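You operate a simulated robot arm through the tools that you are given. There is no shell and no other tool. Be economical: measure what you need, move in short steps, check, and stop when the job is done.

You run a simulated two-armed robot. Do the job below in one go: nothing can be reset, and whatever is moved stays where it is left.

JOB
Close up the wax drum and wipe the dust off its lid.
Fine: valve shut, lid down and clamped; use the black cloth from the control cabinet and put it back. What is to be rubbed or washed off counts as gone when no trace of it is left.

It is judged by the outcome, as a careful person would: the job done as asked, and still so three seconds after it is handed in. It fails if anything else is knocked over, pushed out of place, dropped, spilled or broken. Lids that push on must go on centred and level and be pressed home; caps that screw on are set level and turned clockwise until they are tight. Flat cloth is picked up by pressing the open fingertips on it (5 to 10 N) and closing them slowly along it; thin cloth reads only 2 to 8 mm in the jaws.

ROBOT AND FRAMES
Two 7-joint arms with fingered hands on one trunk, on a base that drives. Base frame: it is fixed to the floor where the robot stands at the start and does not move with it; the origin is under the middle of the robot, x ahead of it, y to its left, z up. Lengths are in m, angles in rad, forces in N, time in s.
The left shoulder is at the start at [0.099, 0.128, 1.086], the right one opposite. Places, roughly: drum clamp [0.5, 0.2, 0.7]; drum lid [0.7, 0.1, 0.8]; wax valve [0.6, 0, 0.8]. Payload 5 kg a hand.
The TCP of each hand is the grasp point between the finger pads, 0.037 m short of the fingertips. In the tool frame z runs along the fingers and y along their closing line. Largest opening 0.124 m; the body of the gripper starts 0.043 m behind the TCP. The gripper is a hand of 3 fingers: y runs from the thumb to the fingers, the wrist lies at [-0.021, -0.116, -0.203] in the tool frame, and closing takes about 1.5 s.
Orientation is told as [roll, pitch, yaw] about the base's x, y, z axes, in that order, counted from this pose: with the fingers straight down and the wrist toward the robot, the tool's x, y and z point along [0, 1, 0], [1, 0, 0] and [0, 0, -1] of the base frame.

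CONTROLS
- The arms move only by the tool play_rows. It takes "left_targets", "right_targets" or both (then of equal length, played together; a hand with none holds still); each is a list of rows, each an object (a shift or turn left out is 0, a gripper value left out holds the last) with "slide": the shift along the base's x, y, z in units of 30 mm (1.0 is 30 mm), a list of three; "dr": the turn, a rotation vector about the base's x, y, z in units of 5 degrees (1.0 is 5 degrees), a list of three. In form: [{"slide": [x, y, z], "dr": [rx, ry, rz]}, ...]. A call has 1 to 12 rows; each row shifts and turns the commanded pose from where the row before left it. "left_grip" and "right_grip" are, for a hand that has rows, the gripper command, from -1 (shut) to 1 (fully open), values between in proportion, set as the call begins (left out, the last holds). A call with a number of a shift or a turn outside -1 to 1 is refused whole. A row lasts 0.2 s, in which the tool goes at most 0.05 m and 0.15 rad; a call with a longer step from one row to the next is refused whole, and so is a gripper value outside its range. A pose out of reach is approached as far as the arm can. The call stops where the force on the tool passes 90 N (or 10 N more than at its start, if that is more) or the arm is blocked; 0.2 s more then pass. Each finger travels about 0.045 m/s and halts on what it meets, pressing with about 31 N; the grip force reading is that of the motor and also rises with nothing between the fingers. The clock runs only during rows and for 0.2 s after the last one: add rows that do not move to give the fingers time. It gives the time, the measured TCP pose, the force on the tool (base axes), the opening and the grip force at its end, in the units of the frame above (readings bear some noise), with the torque about the TCP (base axes, N m) and any sound that the robot's microphone picked up, and new pictures: "views" is both (left out), scene, wrist or none (wrist: the cameras of the hands that moved).
- Cameras (640 x 400 px; columns grow to the right, rows downward): "scene" is now at [0.2712, 0.0162, 1.2546]; the picture's right is [0.23, -0.97, 0.00], its down [-0.51, -0.12, -0.85] and it looks along [0.83, 0.19, -0.53] (base axes); focal length 214 px, centre (320, 200). "left" rides on the left gripper at [-0.072, -0.104, -0.154] in its tool frame; the picture's right is [-0.83, -0.26, 0.49], its down [0.51, -0.72, 0.47] and it looks along [0.23, 0.64, 0.73] (tool axes); focal length 243 px, centre (320, 200). "right" rides on the right gripper at [0.072, -0.104, -0.154] in its tool frame; the picture's right is [-0.83, 0.26, -0.49], its down [-0.51, -0.72, 0.47] and it looks along [-0.23, 0.64, 0.73] (tool axes); focal length 243 px, centre (320, 200).
- slide_trunk(by): slides the trunk up (or, below 0, down) by that many m; the arms and the scene camera ride with it, the base frame stays. It gives what a move gives, with no picture.
- base_move(legs): drives the robot by 1 to 6 legs, each [ahead, left, turn to the left] in m, m and rad, along the robot's own axes; the way and the turn of a leg run together, so that a leg with both is an arc; at most 1.5 m and 3.142 rad a leg. The arms and the cameras ride along, it lands a little off, and it stops where it bumps. It gives what a move gives, and a new picture of the scene camera.
- finger_targets(index, middle, thumb_bend, thumb_turn, hand): sets how far each is bent, from 0 (flat) to 1 (curled in); at 0.3 the hand is open as for a grip, at 0.7 the pads meet at the TCP. One left out holds its place. A second passes; each finger stops where it meets its share of the squeeze, and holds until it gets a number again. A gripper value or a shape takes the hand back. It gives what a move gives, with no picture; readings hold the bend of each and the force on the fingers (four entries, about 0 where the hand has none), thumb and palm. thumb_turn goes from beside the hand (0) to across from the fingers (1), as for a grip.
- hand_shape(shape, hand): the hand has 3 fingers and takes this shape, open, in about a second: jaw (thumb against the fingers, like two jaws); tri (thumb and two fingers); tip (a fingertip pinch); poke (one finger out to press); point (the index stretched); flat (the hand flat); cup (the hand cupped); fist (a fist). The gripper value then closes the fingers along that shape, each until it touches; the sizes above hold for jaw. It gives what a move gives, with no picture.
- turn_head(pan, tilt): turns the head with the scene camera to pan (to the left, within 1.396 rad either way) and tilt (down, from -0.506 to 1.204), counted from straight ahead of the robot. It gives what a move gives, and a new picture of the scene camera.
- probe_pixels(camera, pixels): there is no depth. For up to 12 entries [column, row, z] of the newest picture of that camera ("zoom" is the newest enlarged one), the place [x, y] in the base frame at which the ray of that pixel passes the height z, good to about 0.003 m, but the place of the scene camera against the robot may be out by one fixed shift of up to 0.012 m in any direction. No time passes.
- close_up(camera, box): a new picture of the part [left, top, right, bottom] of that camera's present view, enlarged. No time passes.
- hand_in(): hands the job in; it is judged then, once.

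Work in short steps. Measure before you move; look again where a grasp or a placing could have gone wrong, and mend it. You have 80 turns and 260 pictures in all, those below and enlarged ones among them. Open the grippers and draw the arms clear of the work before you hand the job in, unless the task says otherwise; then end with one line.

The tools are called after "Emit:" as a command line: name --argument value ..., lists and objects as JSON in quotes. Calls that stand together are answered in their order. play_rows: Moves the arms, as the interface text tells. Its arguments: {"type":"object","properties":{"left_targets":{"type":"array"},"left_grip":{"type":"number"},"right_targets":{"type":"array"},"right_grip":{"type":"number"},"views":{"type":"string","enum":["both","scene","wrist","none"]}},"required":[]} The other tools are called the same way: slide_trunk (by) slides the trunk up or down; hand_shape (shape, hand) gives the hand a shape; finger_targets (index, middle, thumb_bend, thumb_turn, hand) moves the fingers one by one; base_move (legs) drives the base; turn_head (pan, tilt) turns the head that bears the scene camera; probe_pixels (camera, pixels) gives the place at which the rays of pixels pass given heights; close_up (camera, box) takes an enlarged picture of a part of a camera's view; hand_in () hands the job in.

At the start:

```text
t: 0.0
left_tcp_pos: [0.5735, 0.3786, 1.2267]
left_tool_rot: [-0.001, 0.0, -0.002]
left_ft_force: [-0.2, -0.2, -0.4]
left_ft_torque: [-0.02, -0.03, -0.04]
left_opening: 0.1238
left_finger_force: 0.1
left_shape: jaw
left_bend: [0.3, 0.3, 0.3, 0.98]
left_finger forces: [0.0, 0.0, 0.0, 0.1, 0.0, 0.0]
right_tcp_pos: [0.5962, -0.0683, 1.2247]
right_tool_rot: [0.001, -0.001, 0.0]
right_ft_force: [0.2, 0.5, 0.0]
right_ft_torque: [0.04, -0.01, 0.0]
right_opening: 0.1237
right_finger_force: 0.0
right_shape: jaw
right_bend: [0.3, 0.3, 0.3, 0.98]
right_finger forces: [0.0, 0.0, 0.1, 0.0, 0.0, 0.1]
trunk travel left (down, up): [-0.275, 0.288]
robot x, y, heading: [0.0002, 0.0038, -0.001]
head pan, tilt: [0.229, 0.555]
```

scene: 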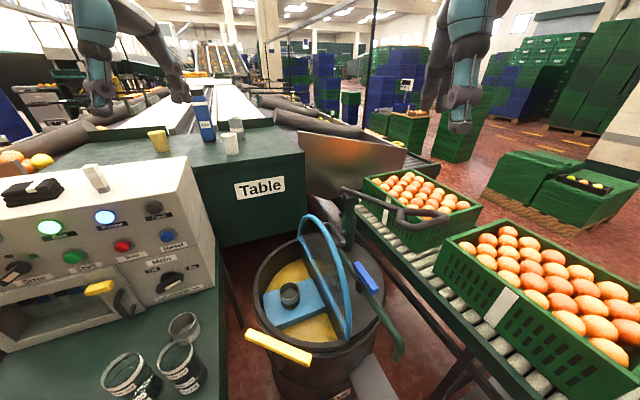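
right: 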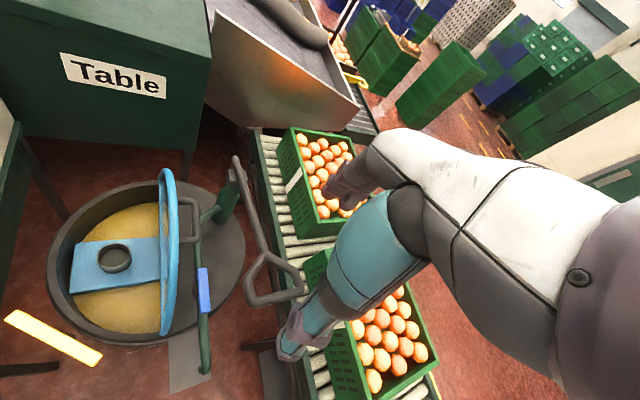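
left: 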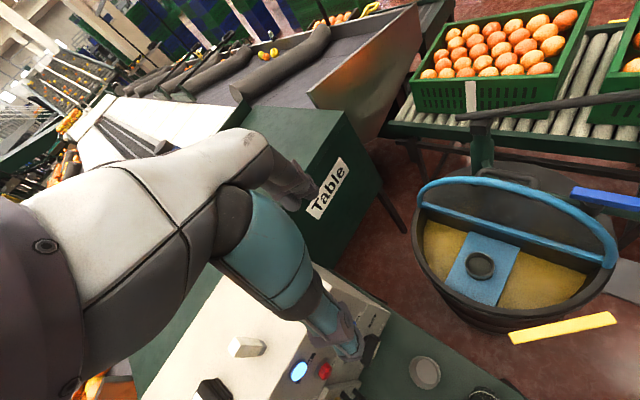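

The scene shows the drum around (320,300) with a half lid open, a blue handle and a yellow clamp lever. I'll enlarge the drum and the control cabinet before moving.

Emit:
close_up --camera "scene" --box '[230, 180, 430, 400]'

Emit:
close_up --camera "scene" --box '[0, 150, 230, 400]'

Emit:
close_up --camera "right" --box '[0, 130, 320, 400]'

Emit:
close_up --camera "left" --box '[360, 120, 640, 360]'

```text
1.82 times, centred on (330, 290) of scene
```

zoom: 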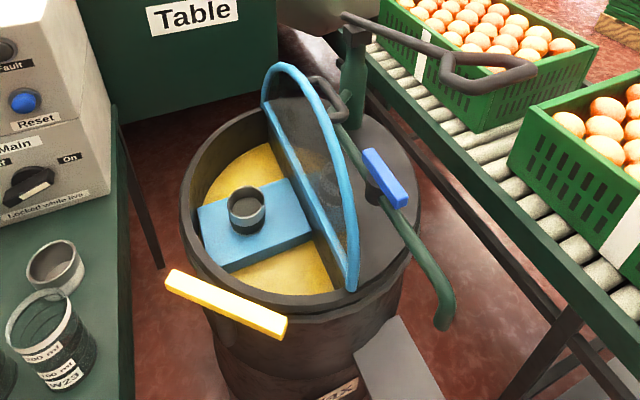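

```text
1.60 times, centred on (115, 275) of scene
```

zoom: 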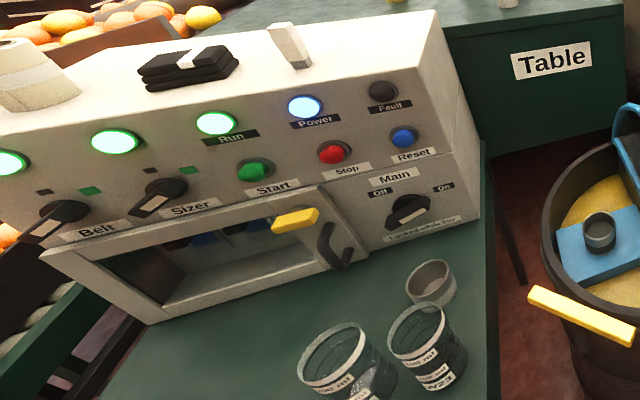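

```text
1.48 times, centred on (160, 265) of right
```

zoom: 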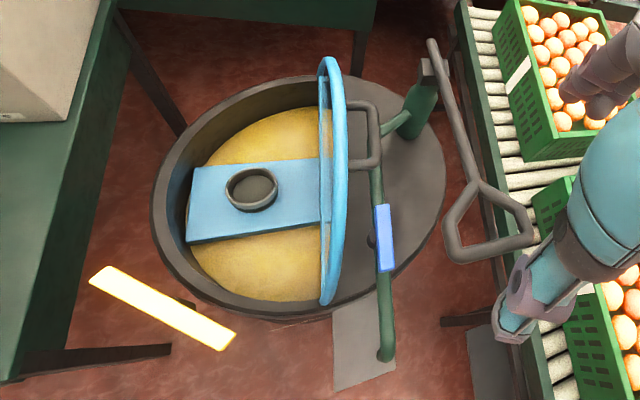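

```text
1.67 times, centred on (500, 240) of left
```

zoom: 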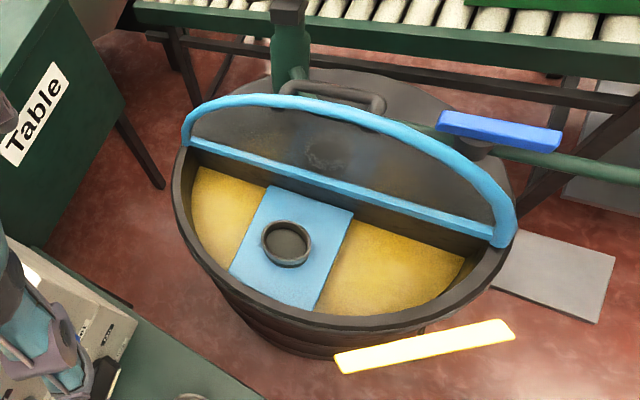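

I'll turn the head left to see the control cabinet and the black thing on it.

Emit:
turn_head --pan 0.9 --tilt 0.6

Emit:
close_up --camera "scene" --box '[220, 100, 480, 270]'

```text
t: 1.1
left_tcp_pos: [0.5724, 0.3783, 1.2269]
left_tool_rot: [0.001, 0.0, -0.001]
left_ft_force: [0.2, -0.3, -0.9]
left_ft_torque: [0.02, -0.02, -0.01]
left_opening: 0.1236
left_finger_force: 0.0
left_shape: jaw
left_bend: [0.3, 0.3, 0.3, 0.98]
left_finger forces: [0.0, 0.1, 0.1, 0.0, 0.1, 0.1]
right_tcp_pos: [0.5971, -0.0686, 1.2253]
right_tool_rot: [0.0, 0.0, -0.001]
right_ft_force: [-0.6, -0.3, -0.3]
right_ft_torque: [0.06, -0.01, 0.01]
right_opening: 0.1235
right_finger_force: 0.1
right_shape: jaw
right_bend: [0.3, 0.3, 0.3, 0.98]
right_finger forces: [0.0, 0.0, 0.1, 0.0, 0.1, 0.1]
trunk travel left (down, up): [-0.275, 0.288]
robot x, y, heading: [-0.0012, -0.0002, -0.0]
head pan, tilt: [0.901, 0.6]
```

scene: 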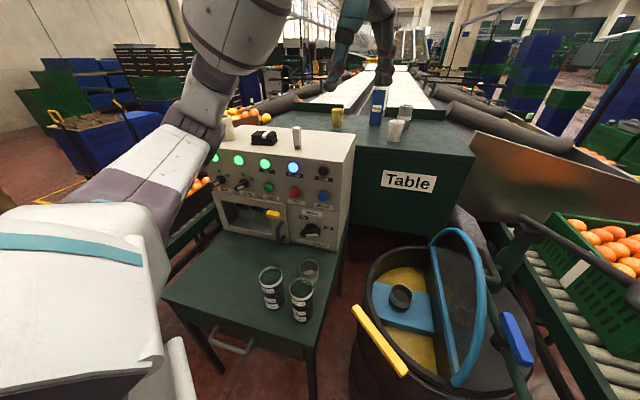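

```text
2.35 times, centred on (350, 185) of scene
```

zoom: 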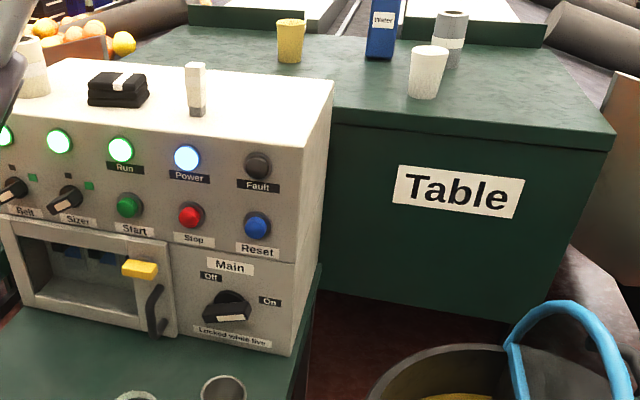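

Emit:
close_up --camera "scene" --box '[215, 185, 295, 245]'

Emit:
close_up --camera "scene" --box '[240, 115, 310, 160]'

```text
6.67 times, centred on (255, 215) of scene
```

zoom: 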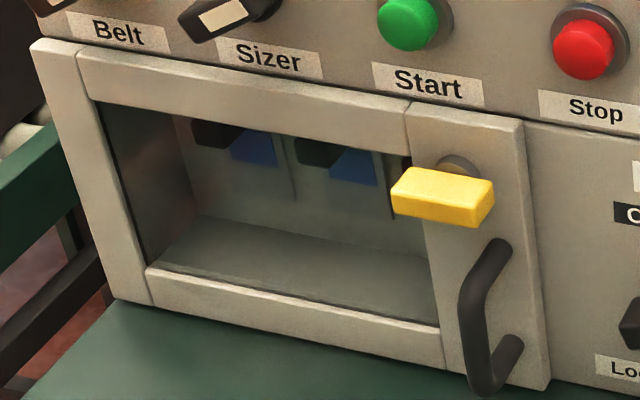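

```text
8.89 times, centred on (275, 138) of scene
```

zoom: 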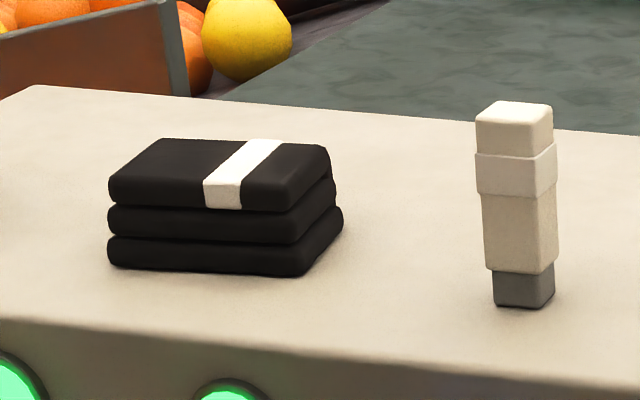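

Emit:
close_up --camera "left" --box '[130, 270, 430, 400]'

Emit:
probe_pixels --camera "scene" --pixels '[[296, 149, 0.9], [296, 149, 1.0], [296, 149, 1.1], [264, 145, 1.0], [264, 145, 1.1], [398, 297, 0.75], [398, 297, 0.85], [368, 295, 0.8], [470, 380, 0.8], [437, 242, 0.8]]'

Emit:
probe_pixels --camera "left" --pixels '[[231, 354, 0.9], [231, 354, 1.0], [231, 354, 1.1], [205, 390, 1.0], [205, 390, 1.1], [481, 264, 0.75], [481, 264, 0.85]]'

```text
2.13 times, centred on (280, 335) of left
```

zoom: 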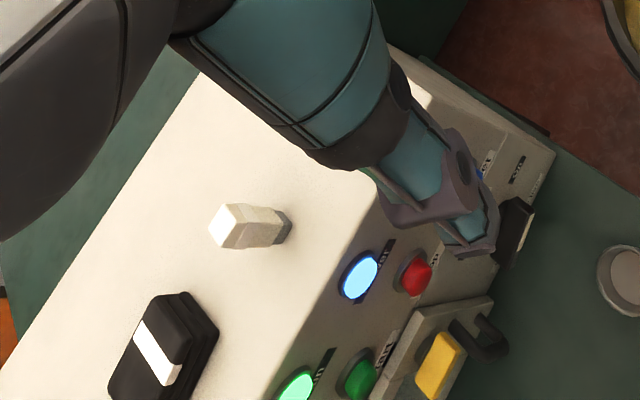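

```text
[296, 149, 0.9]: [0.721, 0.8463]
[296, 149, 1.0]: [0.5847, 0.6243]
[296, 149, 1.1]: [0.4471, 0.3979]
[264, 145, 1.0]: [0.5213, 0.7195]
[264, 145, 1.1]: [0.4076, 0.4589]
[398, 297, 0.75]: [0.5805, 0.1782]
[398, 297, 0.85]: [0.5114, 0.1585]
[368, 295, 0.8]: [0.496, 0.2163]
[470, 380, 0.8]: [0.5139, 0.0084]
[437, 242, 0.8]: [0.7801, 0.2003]
```

```text
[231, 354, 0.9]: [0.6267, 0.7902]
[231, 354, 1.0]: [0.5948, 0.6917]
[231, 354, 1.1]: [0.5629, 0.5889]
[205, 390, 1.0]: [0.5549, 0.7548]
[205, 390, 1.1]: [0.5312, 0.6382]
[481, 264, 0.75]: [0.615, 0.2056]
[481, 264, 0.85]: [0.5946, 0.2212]
```

Emit:
probe_pixels --camera "left" --pixels '[[263, 347, 0.9], [263, 347, 1.0], [263, 347, 1.1], [210, 398, 0.95], [210, 398, 1.05], [481, 264, 0.65], [467, 182, 0.8]]'

Emit:
probe_pixels --camera "scene" --pixels '[[296, 149, 0.95], [264, 138, 0.95], [264, 138, 1.0], [400, 297, 0.65]]'

```text
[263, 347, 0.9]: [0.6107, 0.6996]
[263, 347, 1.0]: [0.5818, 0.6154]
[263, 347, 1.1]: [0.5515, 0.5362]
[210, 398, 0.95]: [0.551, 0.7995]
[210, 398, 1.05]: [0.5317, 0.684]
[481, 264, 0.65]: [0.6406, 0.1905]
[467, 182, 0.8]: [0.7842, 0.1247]
```

```text
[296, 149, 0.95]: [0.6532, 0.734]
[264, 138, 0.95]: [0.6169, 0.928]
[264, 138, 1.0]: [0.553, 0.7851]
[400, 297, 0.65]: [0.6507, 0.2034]
```

Cabinet top is about z=1.0, cloth near (0.54,0.73). Now I look at the drum from the head, straight down more, to triangulate the parts against the right wrist camera.

Emit:
turn_head --pan 0.15 --tilt 0.85

Emit:
close_up --camera "scene" --box '[200, 100, 440, 250]'

Emit:
close_up --camera "right" --box '[130, 150, 320, 290]'

```text
t: 2.1
left_tcp_pos: [0.5736, 0.3778, 1.2274]
left_tool_rot: [0.0, -0.001, 0.001]
left_ft_force: [-0.5, -0.2, -1.1]
left_ft_torque: [0.02, -0.01, 0.01]
left_opening: 0.124
left_finger_force: 0.0
left_shape: jaw
left_bend: [0.3, 0.3, 0.3, 0.98]
left_finger forces: [0.0, 0.1, 0.0, 0.1, 0.1, 0.0]
right_tcp_pos: [0.5972, -0.0694, 1.224]
right_tool_rot: [-0.001, 0.0, 0.001]
right_ft_force: [-0.6, 0.1, -0.1]
right_ft_torque: [-0.01, -0.03, 0.01]
right_opening: 0.1235
right_finger_force: 0.0
right_shape: jaw
right_bend: [0.3, 0.3, 0.3, 0.98]
right_finger forces: [0.0, 0.0, 0.0, 0.0, 0.1, 0.1]
trunk travel left (down, up): [-0.275, 0.288]
robot x, y, heading: [0.0003, 0.0013, -0.001]
head pan, tilt: [0.15, 0.85]
```

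scene: 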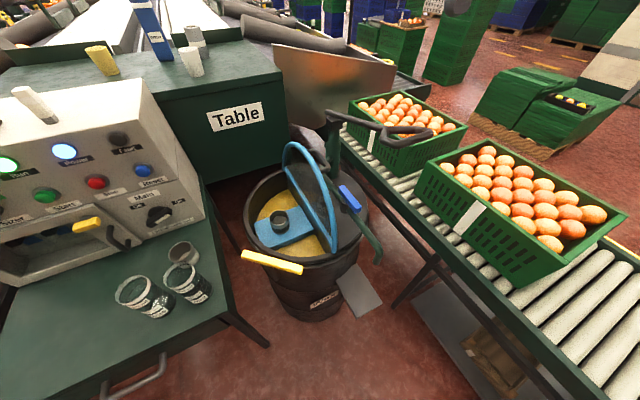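

```text
2.67 times, centred on (320, 175) of scene
```

zoom: 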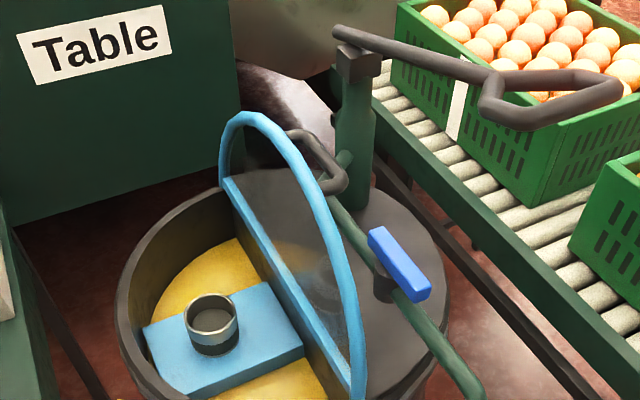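

```text
2.86 times, centred on (225, 220) of right
```

zoom: 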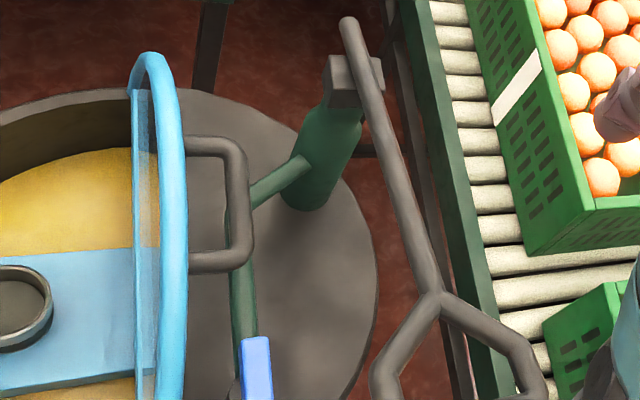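

Emit:
probe_pixels --camera "scene" --pixels '[[340.6, 188, 0.8], [340.6, 188, 0.9], [357, 209, 0.8], [357, 209, 0.9], [244, 254, 0.7], [244, 254, 0.8], [301, 269, 0.7], [301, 269, 0.8], [327, 169, 0.9], [327, 169, 1.0], [333, 248, 0.8], [287, 168.6, 0.8]]'

Emit:
probe_pixels --camera "right" --pixels '[[202.6, 268.4, 0.8], [202.6, 268.4, 0.9], [206, 312, 0.8], [206, 312, 0.9], [9, 316, 0.7], [9, 316, 0.8], [99, 360, 0.7], [99, 360, 0.8], [197, 242, 0.9], [197, 242, 1.0], [165, 332, 0.8], [163, 184, 0.8]]'

```text
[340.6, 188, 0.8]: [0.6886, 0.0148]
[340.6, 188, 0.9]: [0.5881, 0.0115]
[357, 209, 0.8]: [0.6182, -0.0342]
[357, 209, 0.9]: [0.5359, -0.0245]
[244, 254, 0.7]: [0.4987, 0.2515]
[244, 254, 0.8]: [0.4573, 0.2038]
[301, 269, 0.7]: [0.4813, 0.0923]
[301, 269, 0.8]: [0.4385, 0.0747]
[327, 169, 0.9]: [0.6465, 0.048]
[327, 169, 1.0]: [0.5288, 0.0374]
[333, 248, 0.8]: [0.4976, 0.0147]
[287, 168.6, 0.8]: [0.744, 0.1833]
```

```text
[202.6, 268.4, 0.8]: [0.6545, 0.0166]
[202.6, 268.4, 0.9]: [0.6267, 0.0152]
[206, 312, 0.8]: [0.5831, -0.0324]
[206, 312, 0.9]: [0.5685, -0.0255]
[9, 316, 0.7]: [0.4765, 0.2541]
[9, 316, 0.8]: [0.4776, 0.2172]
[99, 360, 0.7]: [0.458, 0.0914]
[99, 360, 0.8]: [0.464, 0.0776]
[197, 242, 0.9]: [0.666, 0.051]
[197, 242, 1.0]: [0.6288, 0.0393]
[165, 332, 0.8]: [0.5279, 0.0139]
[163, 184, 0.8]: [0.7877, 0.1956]
```

Triangulated: valve lever from (0.641,0.015) to (0.575,-0.030) at z 0.85; clamp bar (0.477,0.228)-(0.461,0.085) at z 0.75; rim about z 0.73. I enlarge clamp and valve.

Emit:
close_up --camera "scene" --box '[225, 225, 385, 325]'

Emit:
close_up --camera "scene" --box '[300, 150, 396, 210]'

Emit:
close_up --camera "left" --box '[480, 170, 640, 360]'

Emit:
close_up --camera "right" --box '[0, 280, 160, 400]'

```text
4.00 times, centred on (305, 275) of scene
```

zoom: 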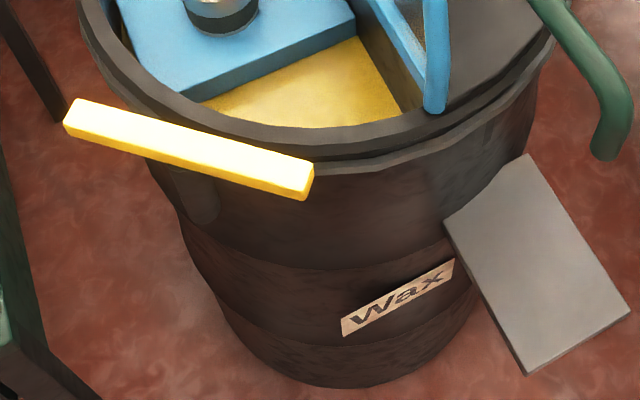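

```text
6.67 times, centred on (348, 180) of scene
```

zoom: 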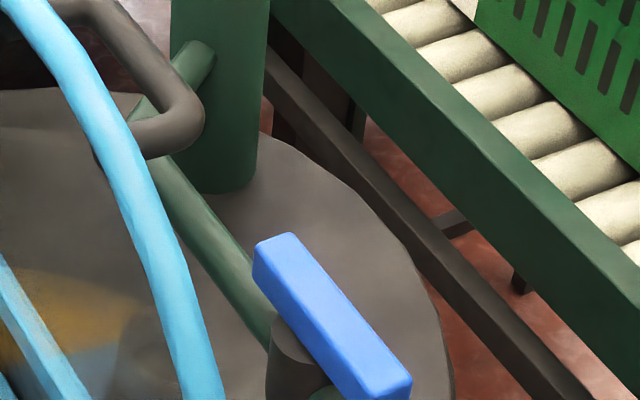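

```text
2.11 times, centred on (560, 265) of left
```

zoom: 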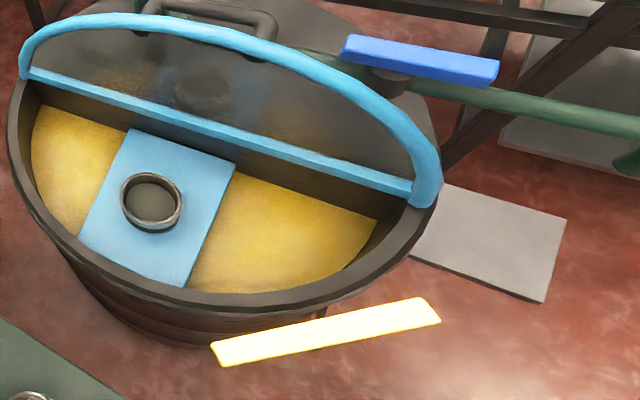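

```text
3.33 times, centred on (80, 340) of right
```

zoom: 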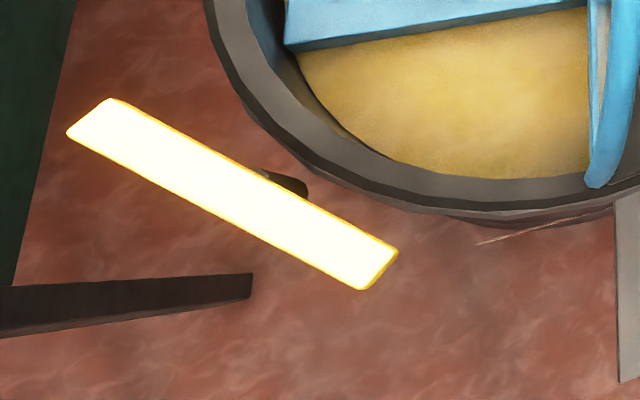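

The clamp bar looks like a swing latch on a post under its middle (zoom (285,180)). I drive back 0.16 m so both clamp and valve are in reach and the wrist cameras can look at them.

Emit:
base_move --legs '[[-0.16, 0, 0]]'

Emit:
play_rows --left_targets '[{"slide": [0, -0.5, -1]}, {"slide": [0, -1, -1]}, {"slide": [0, -1, -1]}, {"slide": [0, -1, -1]}, {"slide": [0, 0, 0]}]' --views "both"

Emit:
close_up --camera "left" --box '[320, 130, 640, 400]'

```text
t: 3.6
left_tcp_pos: [0.4123, 0.3772, 1.2254]
left_tool_rot: [0.0, 0.002, 0.002]
left_ft_force: [0.4, -0.1, -0.1]
left_ft_torque: [0.04, 0.02, 0.01]
left_opening: 0.1236
left_finger_force: 0.1
left_shape: jaw
left_bend: [0.3, 0.3, 0.3, 0.98]
left_finger forces: [0.1, 0.0, 0.0, 0.1, 0.1, 0.1]
right_tcp_pos: [0.4379, -0.0683, 1.224]
right_tool_rot: [0.0, 0.002, 0.0]
right_ft_force: [0.1, -0.2, 0.3]
right_ft_torque: [0.0, 0.01, -0.03]
right_opening: 0.1238
right_finger_force: 0.0
right_shape: jaw
right_bend: [0.3, 0.3, 0.3, 0.98]
right_finger forces: [0.0, 0.1, 0.0, 0.0, 0.0, 0.0]
trunk travel left (down, up): [-0.275, 0.288]
robot x, y, heading: [-0.1631, 0.0005, 0.0]
head pan, tilt: [0.15, 0.85]
```

scene: 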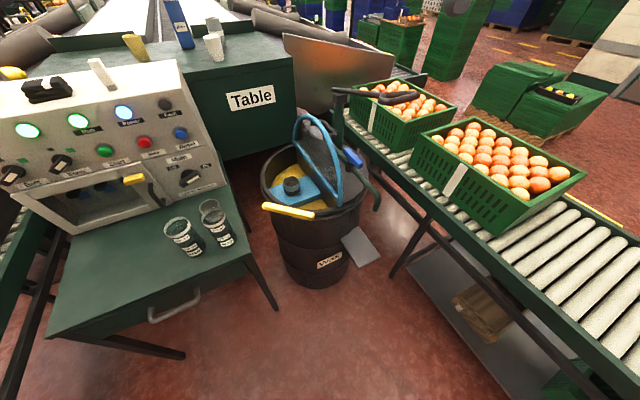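

```text
t: 4.8
left_tcp_pos: [0.4095, 0.2721, 1.1071]
left_tool_rot: [-0.001, -0.001, 0.003]
left_ft_force: [0.2, -0.8, -0.4]
left_ft_torque: [-0.03, -0.01, -0.01]
left_opening: 0.1235
left_finger_force: 0.1
left_shape: jaw
left_bend: [0.3, 0.3, 0.3, 0.98]
left_finger forces: [0.1, 0.0, 0.1, 0.0, 0.0, 0.0]
right_tcp_pos: [0.4345, -0.0696, 1.2247]
right_tool_rot: [0.0, -0.001, 0.002]
right_ft_force: [-0.6, 0.2, 0.3]
right_ft_torque: [0.0, -0.02, 0.02]
right_opening: 0.1234
right_finger_force: 0.0
right_shape: jaw
right_bend: [0.3, 0.3, 0.3, 0.98]
right_finger forces: [0.1, 0.0, 0.1, 0.0, 0.0, 0.1]
trunk travel left (down, up): [-0.275, 0.288]
robot x, y, heading: [-0.1585, -0.0004, 0.001]
head pan, tilt: [0.15, 0.85]
```

scene: 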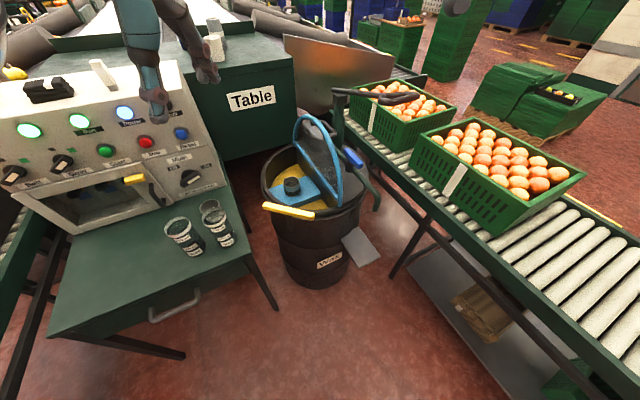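
left: 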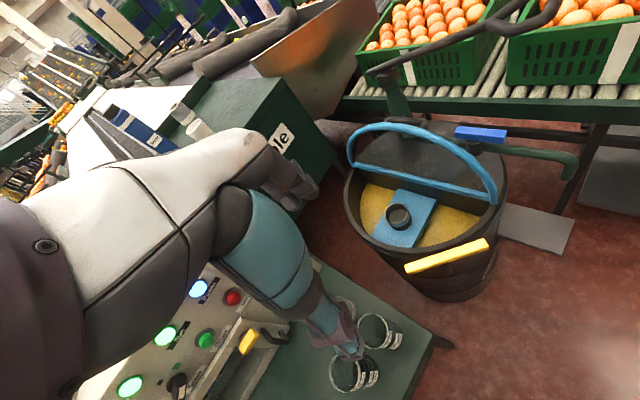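

```text
1.48 times, centred on (480, 265) of left
```

zoom: 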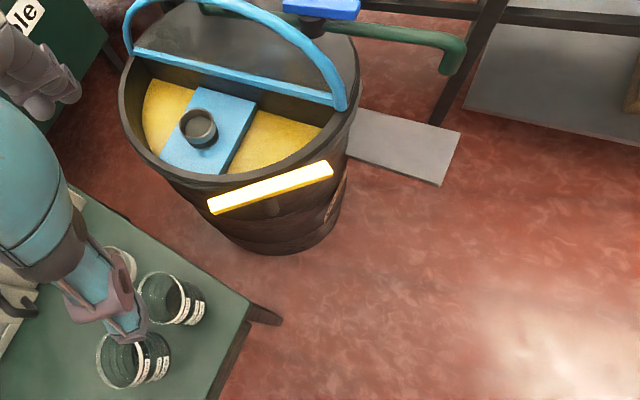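

Emit:
close_up --camera "left" --box '[390, 220, 510, 295]'

Emit:
close_up --camera "scene" --box '[250, 190, 330, 240]'

Emit:
close_up --camera "scene" --box '[290, 110, 390, 190]'

```text
5.33 times, centred on (450, 258) of left
```

zoom: 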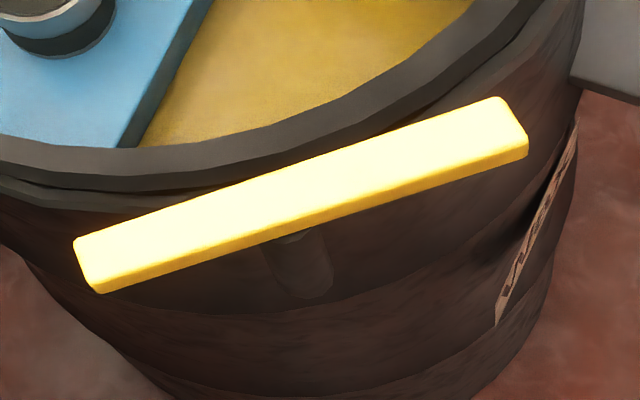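

```text
8.00 times, centred on (290, 215) of scene
```

zoom: 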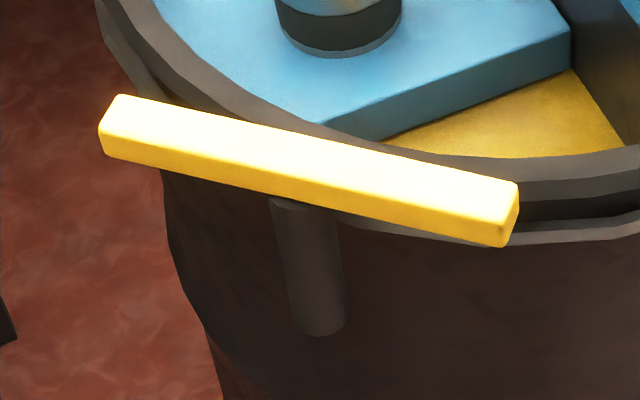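

```text
5.00 times, centred on (340, 150) of scene
```

zoom: 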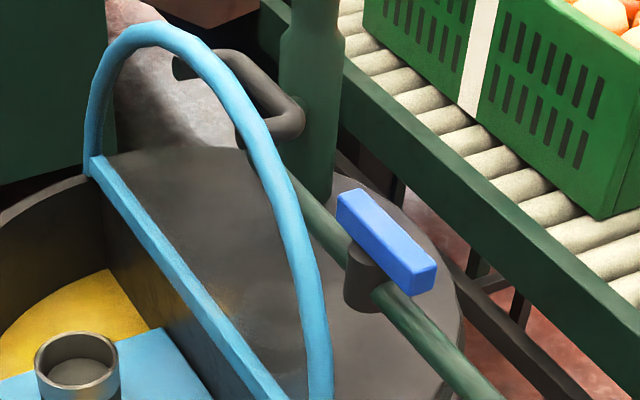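

Both pivots are clear now: the clamp swings about a vertical post under its middle, and the valve lever turns about a vertical body. I'll close the lid first with the left hand: bring it above the lid handle (~(0.70,0.07,0.88)) turned -55° so the jaws close across the bar, and look.

Emit:
play_rows --left_targets '[{"slide": [0.58, -0.475, 0], "dr": [0, 0, -0.917]}, {"slide": [0.58, -0.475, 0], "dr": [0, 0, -0.917]}, {"slide": [0.58, -0.475, 0], "dr": [0, 0, -0.917]}, {"slide": [0.58, -0.475, 0], "dr": [0, 0, -0.917]}, {"slide": [0.58, -0.475, 0], "dr": [0, 0, -0.917]}, {"slide": [0.58, -0.475, 0], "dr": [0, 0, -0.917]}, {"slide": [0.58, -0.475, 0], "dr": [0, 0, -0.917]}, {"slide": [0.58, -0.475, 0], "dr": [0, 0, -0.917]}, {"slide": [0.58, -0.475, 0], "dr": [0, 0, -0.917]}, {"slide": [0.58, -0.475, 0], "dr": [0, 0, -0.917]}, {"slide": [0.58, -0.475, 0], "dr": [0, 0, -0.917]}, {"slide": [0.58, -0.475, 0], "dr": [0, 0, -0.917]}]'

Emit:
close_up --camera "scene" --box '[250, 80, 410, 190]'

```text
t: 7.4
left_tcp_pos: [0.6216, 0.1005, 1.1072]
left_tool_rot: [0.0, 0.002, -0.96]
left_ft_force: [0.1, -0.2, -0.2]
left_ft_torque: [0.02, 0.02, 0.03]
left_opening: 0.1237
left_finger_force: 0.0
left_shape: jaw
left_bend: [0.3, 0.3, 0.3, 0.98]
left_finger forces: [0.0, 0.1, 0.0, 0.0, 0.0, 0.0]
right_tcp_pos: [0.4364, -0.0698, 1.224]
right_tool_rot: [0.0, 0.001, 0.001]
right_ft_force: [-0.5, 0.3, 0.5]
right_ft_torque: [0.01, 0.03, 0.02]
right_opening: 0.1236
right_finger_force: 0.0
right_shape: jaw
right_bend: [0.3, 0.3, 0.3, 0.98]
right_finger forces: [0.1, 0.0, 0.1, 0.1, 0.0, 0.0]
trunk travel left (down, up): [-0.275, 0.288]
robot x, y, heading: [-0.1635, 0.002, 0.006]
head pan, tilt: [0.15, 0.85]
```

scene: 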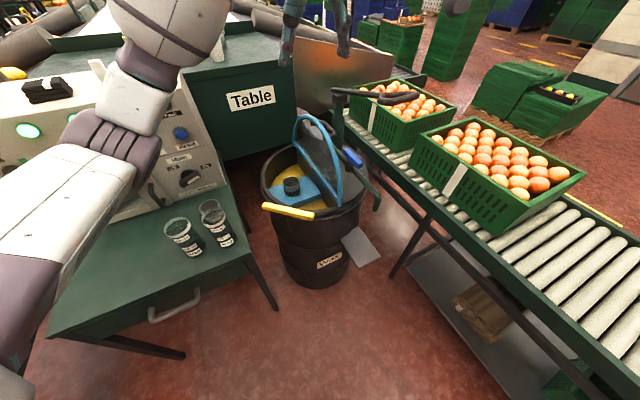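
left: 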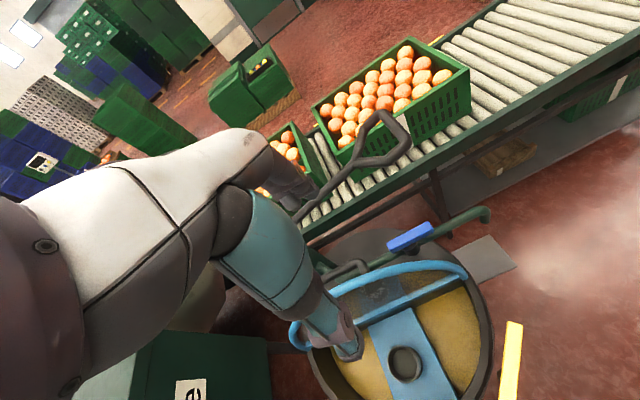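

```text
3.64 times, centred on (330, 135) of scene
```

zoom: 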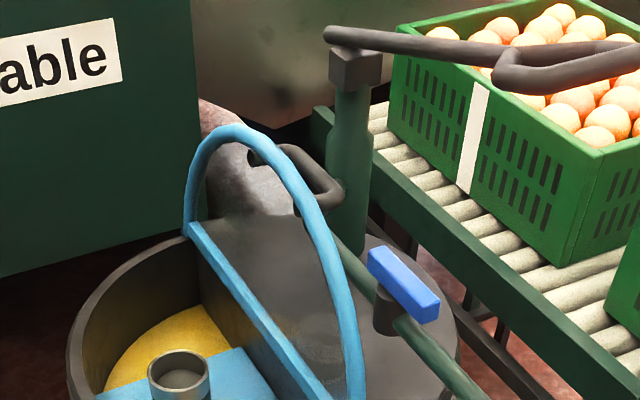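

Emit:
close_up --camera "left" --box '[270, 200, 510, 350]'

Emit:
close_up --camera "scene" --box '[290, 105, 354, 145]'

```text
2.67 times, centred on (390, 275) of left
```

zoom: 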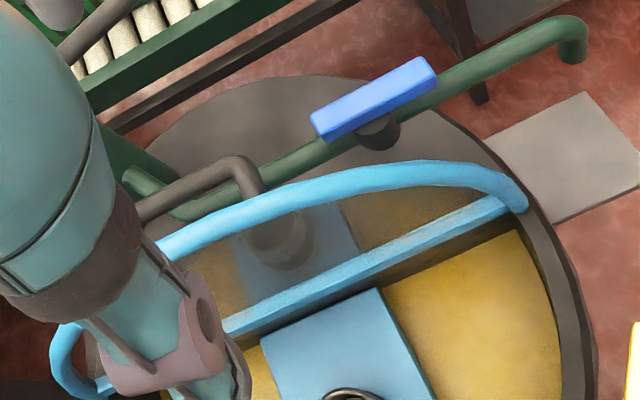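

```text
10.00 times, centred on (322, 125) of scene
```

zoom: 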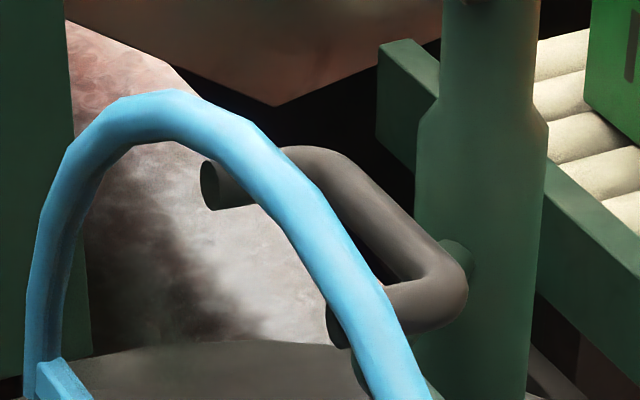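

Emit:
probe_pixels --camera "scene" --pixels '[[334.5, 132.5, 0.85], [334.5, 132.5, 0.95], [320.5, 121, 0.85], [320.5, 121, 0.95], [344.5, 149, 0.85], [361, 161.5, 0.85]]'

Emit:
probe_pixels --camera "left" --pixels '[[360.5, 263.5, 0.85], [360.5, 263.5, 0.95], [326, 279, 0.85], [326, 279, 0.95], [388, 248, 0.85], [433, 224, 0.85], [411, 250, 0.82], [582, 276, 0.735], [304, 340, 0.735]]'

```text
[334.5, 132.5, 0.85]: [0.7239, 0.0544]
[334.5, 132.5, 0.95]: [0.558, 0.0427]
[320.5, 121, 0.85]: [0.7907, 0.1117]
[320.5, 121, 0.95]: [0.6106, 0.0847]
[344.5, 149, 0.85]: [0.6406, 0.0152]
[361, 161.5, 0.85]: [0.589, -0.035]
```

```text
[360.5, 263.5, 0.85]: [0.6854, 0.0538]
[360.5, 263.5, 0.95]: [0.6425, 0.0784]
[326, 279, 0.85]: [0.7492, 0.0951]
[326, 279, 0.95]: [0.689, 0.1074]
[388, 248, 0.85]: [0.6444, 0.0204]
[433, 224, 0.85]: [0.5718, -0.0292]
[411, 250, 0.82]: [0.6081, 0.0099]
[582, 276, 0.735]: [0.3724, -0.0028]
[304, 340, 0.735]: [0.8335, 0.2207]
```

Emit:
probe_pixels --camera "scene" --pixels '[[324, 138.5, 0.87], [324, 138.5, 0.88], [311, 123.5, 0.87], [311, 123.5, 0.88], [334.5, 132.5, 0.88], [320.5, 121, 0.88], [336.9, 188.6, 0.735], [296, 143, 0.735]]'

Emit:
probe_pixels --camera "left" --pixels '[[463, 277, 0.735], [463, 277, 0.765], [428, 261, 0.85], [428, 261, 0.9], [403, 262, 0.9], [339, 278, 0.92], [339, 278, 0.9]]'

```text
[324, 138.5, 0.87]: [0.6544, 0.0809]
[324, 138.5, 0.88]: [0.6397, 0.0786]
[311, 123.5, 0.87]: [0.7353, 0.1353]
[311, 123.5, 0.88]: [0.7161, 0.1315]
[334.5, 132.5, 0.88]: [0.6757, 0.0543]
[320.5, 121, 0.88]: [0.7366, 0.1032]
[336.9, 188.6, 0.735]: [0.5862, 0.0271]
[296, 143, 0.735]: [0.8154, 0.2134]
```

```text
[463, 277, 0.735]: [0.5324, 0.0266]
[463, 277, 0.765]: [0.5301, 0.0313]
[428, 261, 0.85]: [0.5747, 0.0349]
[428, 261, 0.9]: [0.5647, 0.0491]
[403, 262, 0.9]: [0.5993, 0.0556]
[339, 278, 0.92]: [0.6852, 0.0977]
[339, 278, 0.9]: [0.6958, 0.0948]
```

The handle bar runs (0.673,0.054)→(0.737,0.103) at z≈0.88, about 0.04 m out from the lid. I go above its middle with a half-closed jaw so the thumb will fit between bar and lid, then look.

Emit:
play_rows --left_targets '[{"slide": [0.7, -0.22, -0.89]}, {"slide": [0.7, -0.22, -0.89]}, {"slide": [0.7, -0.22, -0.89]}, {"slide": [0.71, -0.22, -0.89]}, {}, {}, {}]' --left_grip -0.45

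Emit:
close_up --camera "left" --box '[250, 200, 490, 350]'

Emit:
close_up --camera "scene" --box '[270, 70, 382, 140]'

Emit:
close_up --camera "right" --box '[0, 0, 640, 400]'

```text
t: 9.0
left_tcp_pos: [0.7037, 0.0771, 0.999]
left_tool_rot: [0.0, 0.0, -0.958]
left_ft_force: [0.0, -0.5, -0.5]
left_ft_torque: [0.01, 0.01, 0.01]
left_opening: 0.0345
left_finger_force: 0.1
left_shape: jaw
left_bend: [0.74, 0.55, 0.74, 1.0]
left_finger forces: [0.0, 0.0, 0.0, 0.0, 0.0, 0.0]
right_tcp_pos: [0.4363, -0.068, 1.2247]
right_tool_rot: [0.0, 0.0, 0.001]
right_ft_force: [-0.2, 0.6, -0.1]
right_ft_torque: [-0.04, 0.01, 0.01]
right_opening: 0.1236
right_finger_force: 0.0
right_shape: jaw
right_bend: [0.3, 0.3, 0.3, 0.98]
right_finger forces: [0.0, 0.0, 0.0, 0.0, 0.0, 0.1]
trunk travel left (down, up): [-0.275, 0.288]
robot x, y, heading: [-0.1588, 0.0013, 0.001]
head pan, tilt: [0.15, 0.85]
```

scene: 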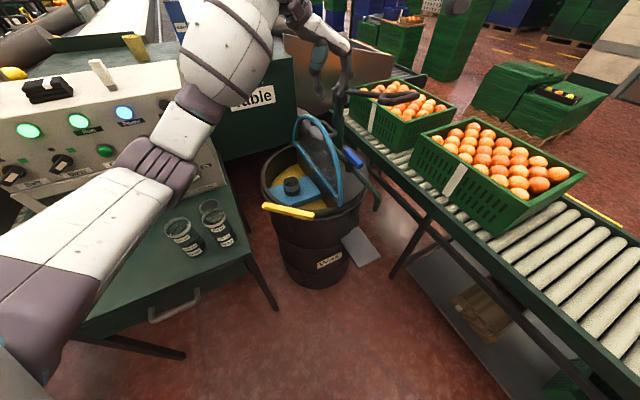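
left: 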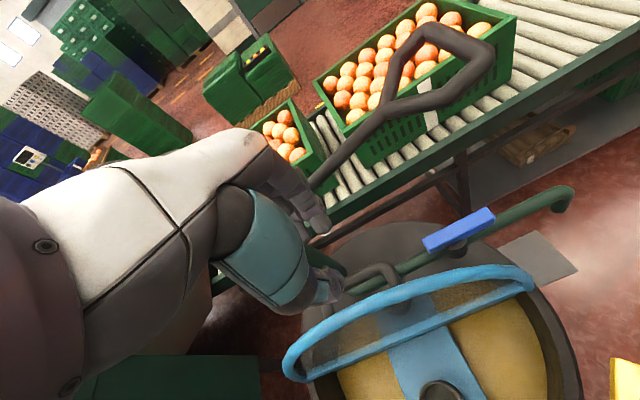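

```text
2.67 times, centred on (370, 275) of left
```

zoom: 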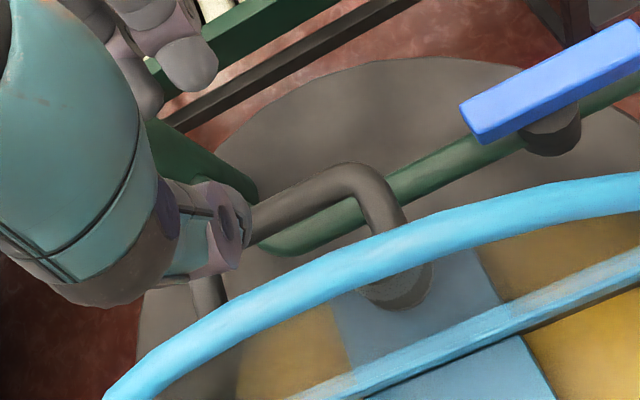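

```text
5.71 times, centred on (326, 105) of scene
```

zoom: 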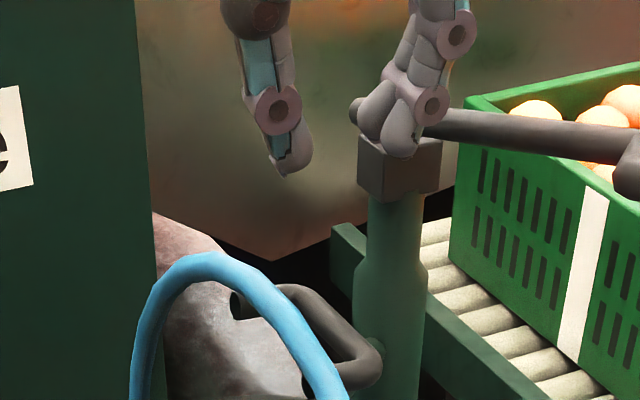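

```text
1.00 times, centred on (320, 200) of right (not enlarged: the box is as wide or as high as the picture)
```

zoom: 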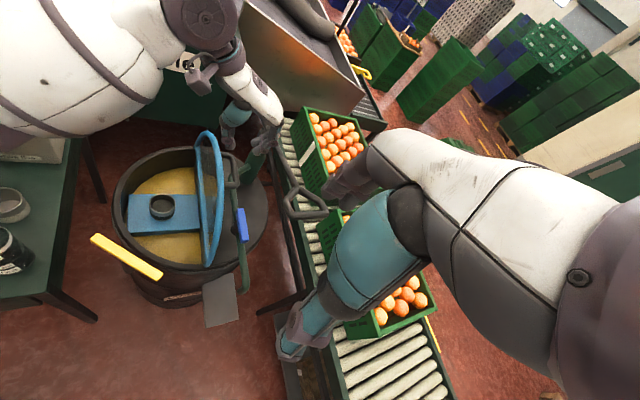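

Closing across the bar leaves little room for the thumb. Better: straddle the handle lengthwise (0.08 m long, opening 0.124), so the lid can pivot about the jaws' closing line. I raise a bit, open, and turn the hand by +90°.

Emit:
play_rows --left_targets '[{"slide": [0, 0, 1]}, {"slide": [0, 0, 1]}, {"dr": [0, 0, 1]}, {"dr": [0, 0, 1]}, {"dr": [0, 0, 1]}, {"dr": [0, 0, 1]}, {"dr": [0, 0, 1]}, {"dr": [0, 0, 1]}, {"dr": [0, 0, 1]}, {"dr": [0, 0, 1]}, {"dr": [0, 0, 1]}, {"dr": [0, 0, 1]}]' --left_grip 1 --views "scene"

Emit:
play_rows --left_targets '[{"dr": [0, 0, 1]}, {"dr": [0, 0, 1]}, {"dr": [0, 0, 1]}, {"dr": [0, 0, 1]}, {"dr": [0, 0, 1]}, {"dr": [0, 0, 1]}, {"dr": [0, 0, 1]}, {"dr": [0, 0, 1]}, {"slide": [0, 0, -1]}, {"slide": [0, 0, -1]}]' --views "both"

Emit:
close_up --camera "scene" --box '[250, 60, 410, 160]'

Emit:
close_up --camera "right" --box '[110, 90, 350, 290]'

```text
t: 11.6
left_tcp_pos: [0.7036, 0.0757, 1.0613]
left_tool_rot: [-0.003, 0.0, -0.085]
left_ft_force: [0.5, 0.0, 0.0]
left_ft_torque: [0.0, 0.0, -0.03]
left_opening: 0.1236
left_finger_force: 0.1
left_shape: jaw
left_bend: [0.3, 0.3, 0.3, 0.98]
left_finger forces: [0.0, 0.0, 0.0, 0.0, 0.0, 0.1]
right_tcp_pos: [0.4353, -0.0686, 1.2255]
right_tool_rot: [-0.001, 0.001, 0.002]
right_ft_force: [-0.3, 0.7, -0.2]
right_ft_torque: [0.0, 0.0, 0.02]
right_opening: 0.1237
right_finger_force: 0.0
right_shape: jaw
right_bend: [0.3, 0.3, 0.3, 0.98]
right_finger forces: [0.0, 0.0, 0.0, 0.0, 0.2, 0.0]
trunk travel left (down, up): [-0.275, 0.288]
robot x, y, heading: [-0.1616, -0.0022, 0.003]
head pan, tilt: [0.15, 0.85]
```

scene: 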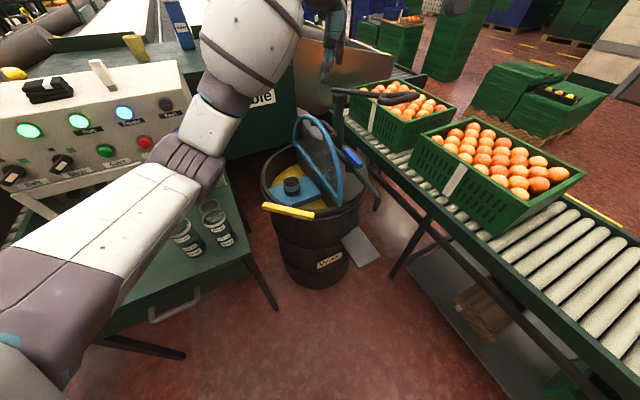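

```text
t: 13.8
left_tcp_pos: [0.7063, 0.0748, 1.0]
left_tool_rot: [-0.001, -0.001, 0.615]
left_ft_force: [0.4, -0.3, 0.6]
left_ft_torque: [0.01, 0.03, -0.03]
left_opening: 0.1234
left_finger_force: 0.1
left_shape: jaw
left_bend: [0.3, 0.3, 0.3, 0.98]
left_finger forces: [0.0, 0.1, 0.0, 0.0, 0.0, 0.0]
right_tcp_pos: [0.4364, -0.0674, 1.2247]
right_tool_rot: [0.0, 0.0, 0.001]
right_ft_force: [-0.2, -0.5, -0.5]
right_ft_torque: [0.03, 0.0, -0.01]
right_opening: 0.1238
right_finger_force: 0.0
right_shape: jaw
right_bend: [0.3, 0.3, 0.3, 0.98]
right_finger forces: [0.1, 0.0, 0.1, 0.0, 0.0, 0.1]
trunk travel left (down, up): [-0.275, 0.288]
robot x, y, heading: [-0.1612, -0.0027, -0.0]
head pan, tilt: [0.15, 0.85]
```

scene: 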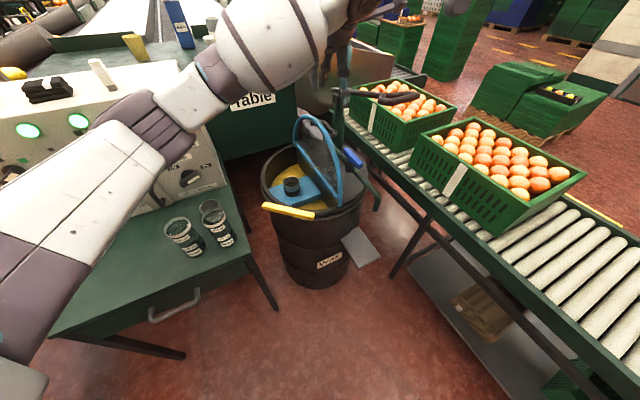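
left: 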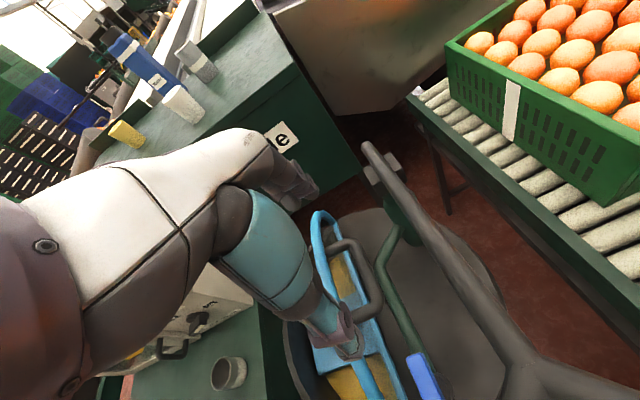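

```text
4.00 times, centred on (330, 110) of scene
```

zoom: 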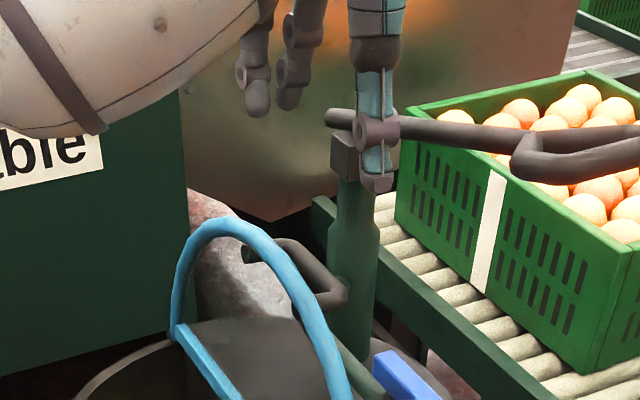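

```text
2.00 times, centred on (230, 190) of right
```

zoom: 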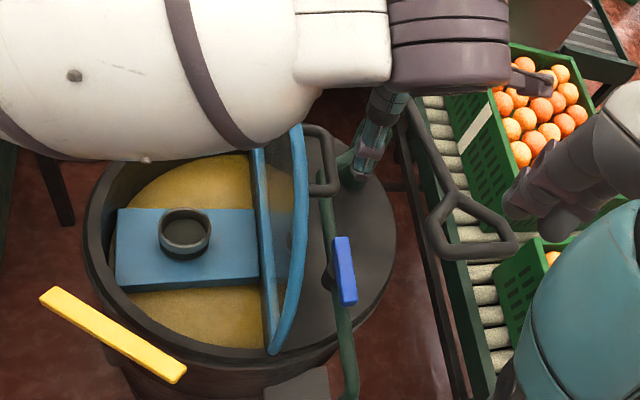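

Emit:
probe_pixels --camera "scene" --pixels '[[332.8, 90, 0.95], [332.8, 90, 1.05], [374, 93, 0.95], [374, 93, 1.05], [336, 132.5, 0.85], [336, 132.5, 0.9]]'

Emit:
probe_pixels --camera "left" --pixels '[[368, 150, 0.95], [368, 150, 1.05], [510, 348, 0.95], [510, 348, 1.05], [377, 308, 0.88], [350, 241, 0.88], [377, 308, 0.86], [350, 241, 0.86]]'

Emit:
close_up --camera "left" --box '[270, 190, 510, 390]'

```text
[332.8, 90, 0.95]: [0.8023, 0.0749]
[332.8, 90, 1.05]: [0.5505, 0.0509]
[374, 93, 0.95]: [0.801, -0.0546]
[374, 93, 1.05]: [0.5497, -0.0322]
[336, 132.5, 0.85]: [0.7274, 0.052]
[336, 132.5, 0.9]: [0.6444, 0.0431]
```

```text
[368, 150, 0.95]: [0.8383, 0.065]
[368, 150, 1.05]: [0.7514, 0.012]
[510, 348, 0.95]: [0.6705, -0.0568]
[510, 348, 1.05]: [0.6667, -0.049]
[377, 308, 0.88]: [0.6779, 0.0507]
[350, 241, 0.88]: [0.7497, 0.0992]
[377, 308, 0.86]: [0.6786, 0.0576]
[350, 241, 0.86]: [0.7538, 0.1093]
```

```text
2.00 times, centred on (390, 290) of left
```

zoom: 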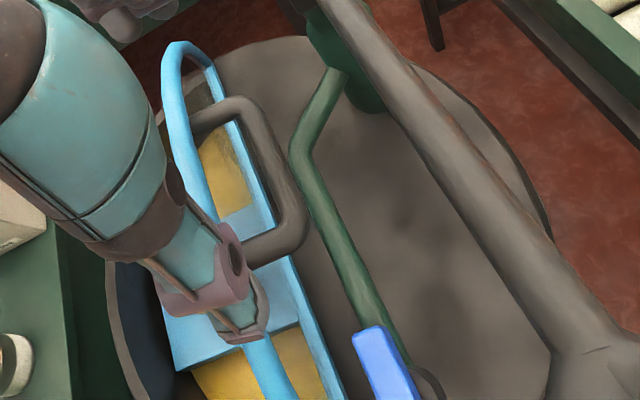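

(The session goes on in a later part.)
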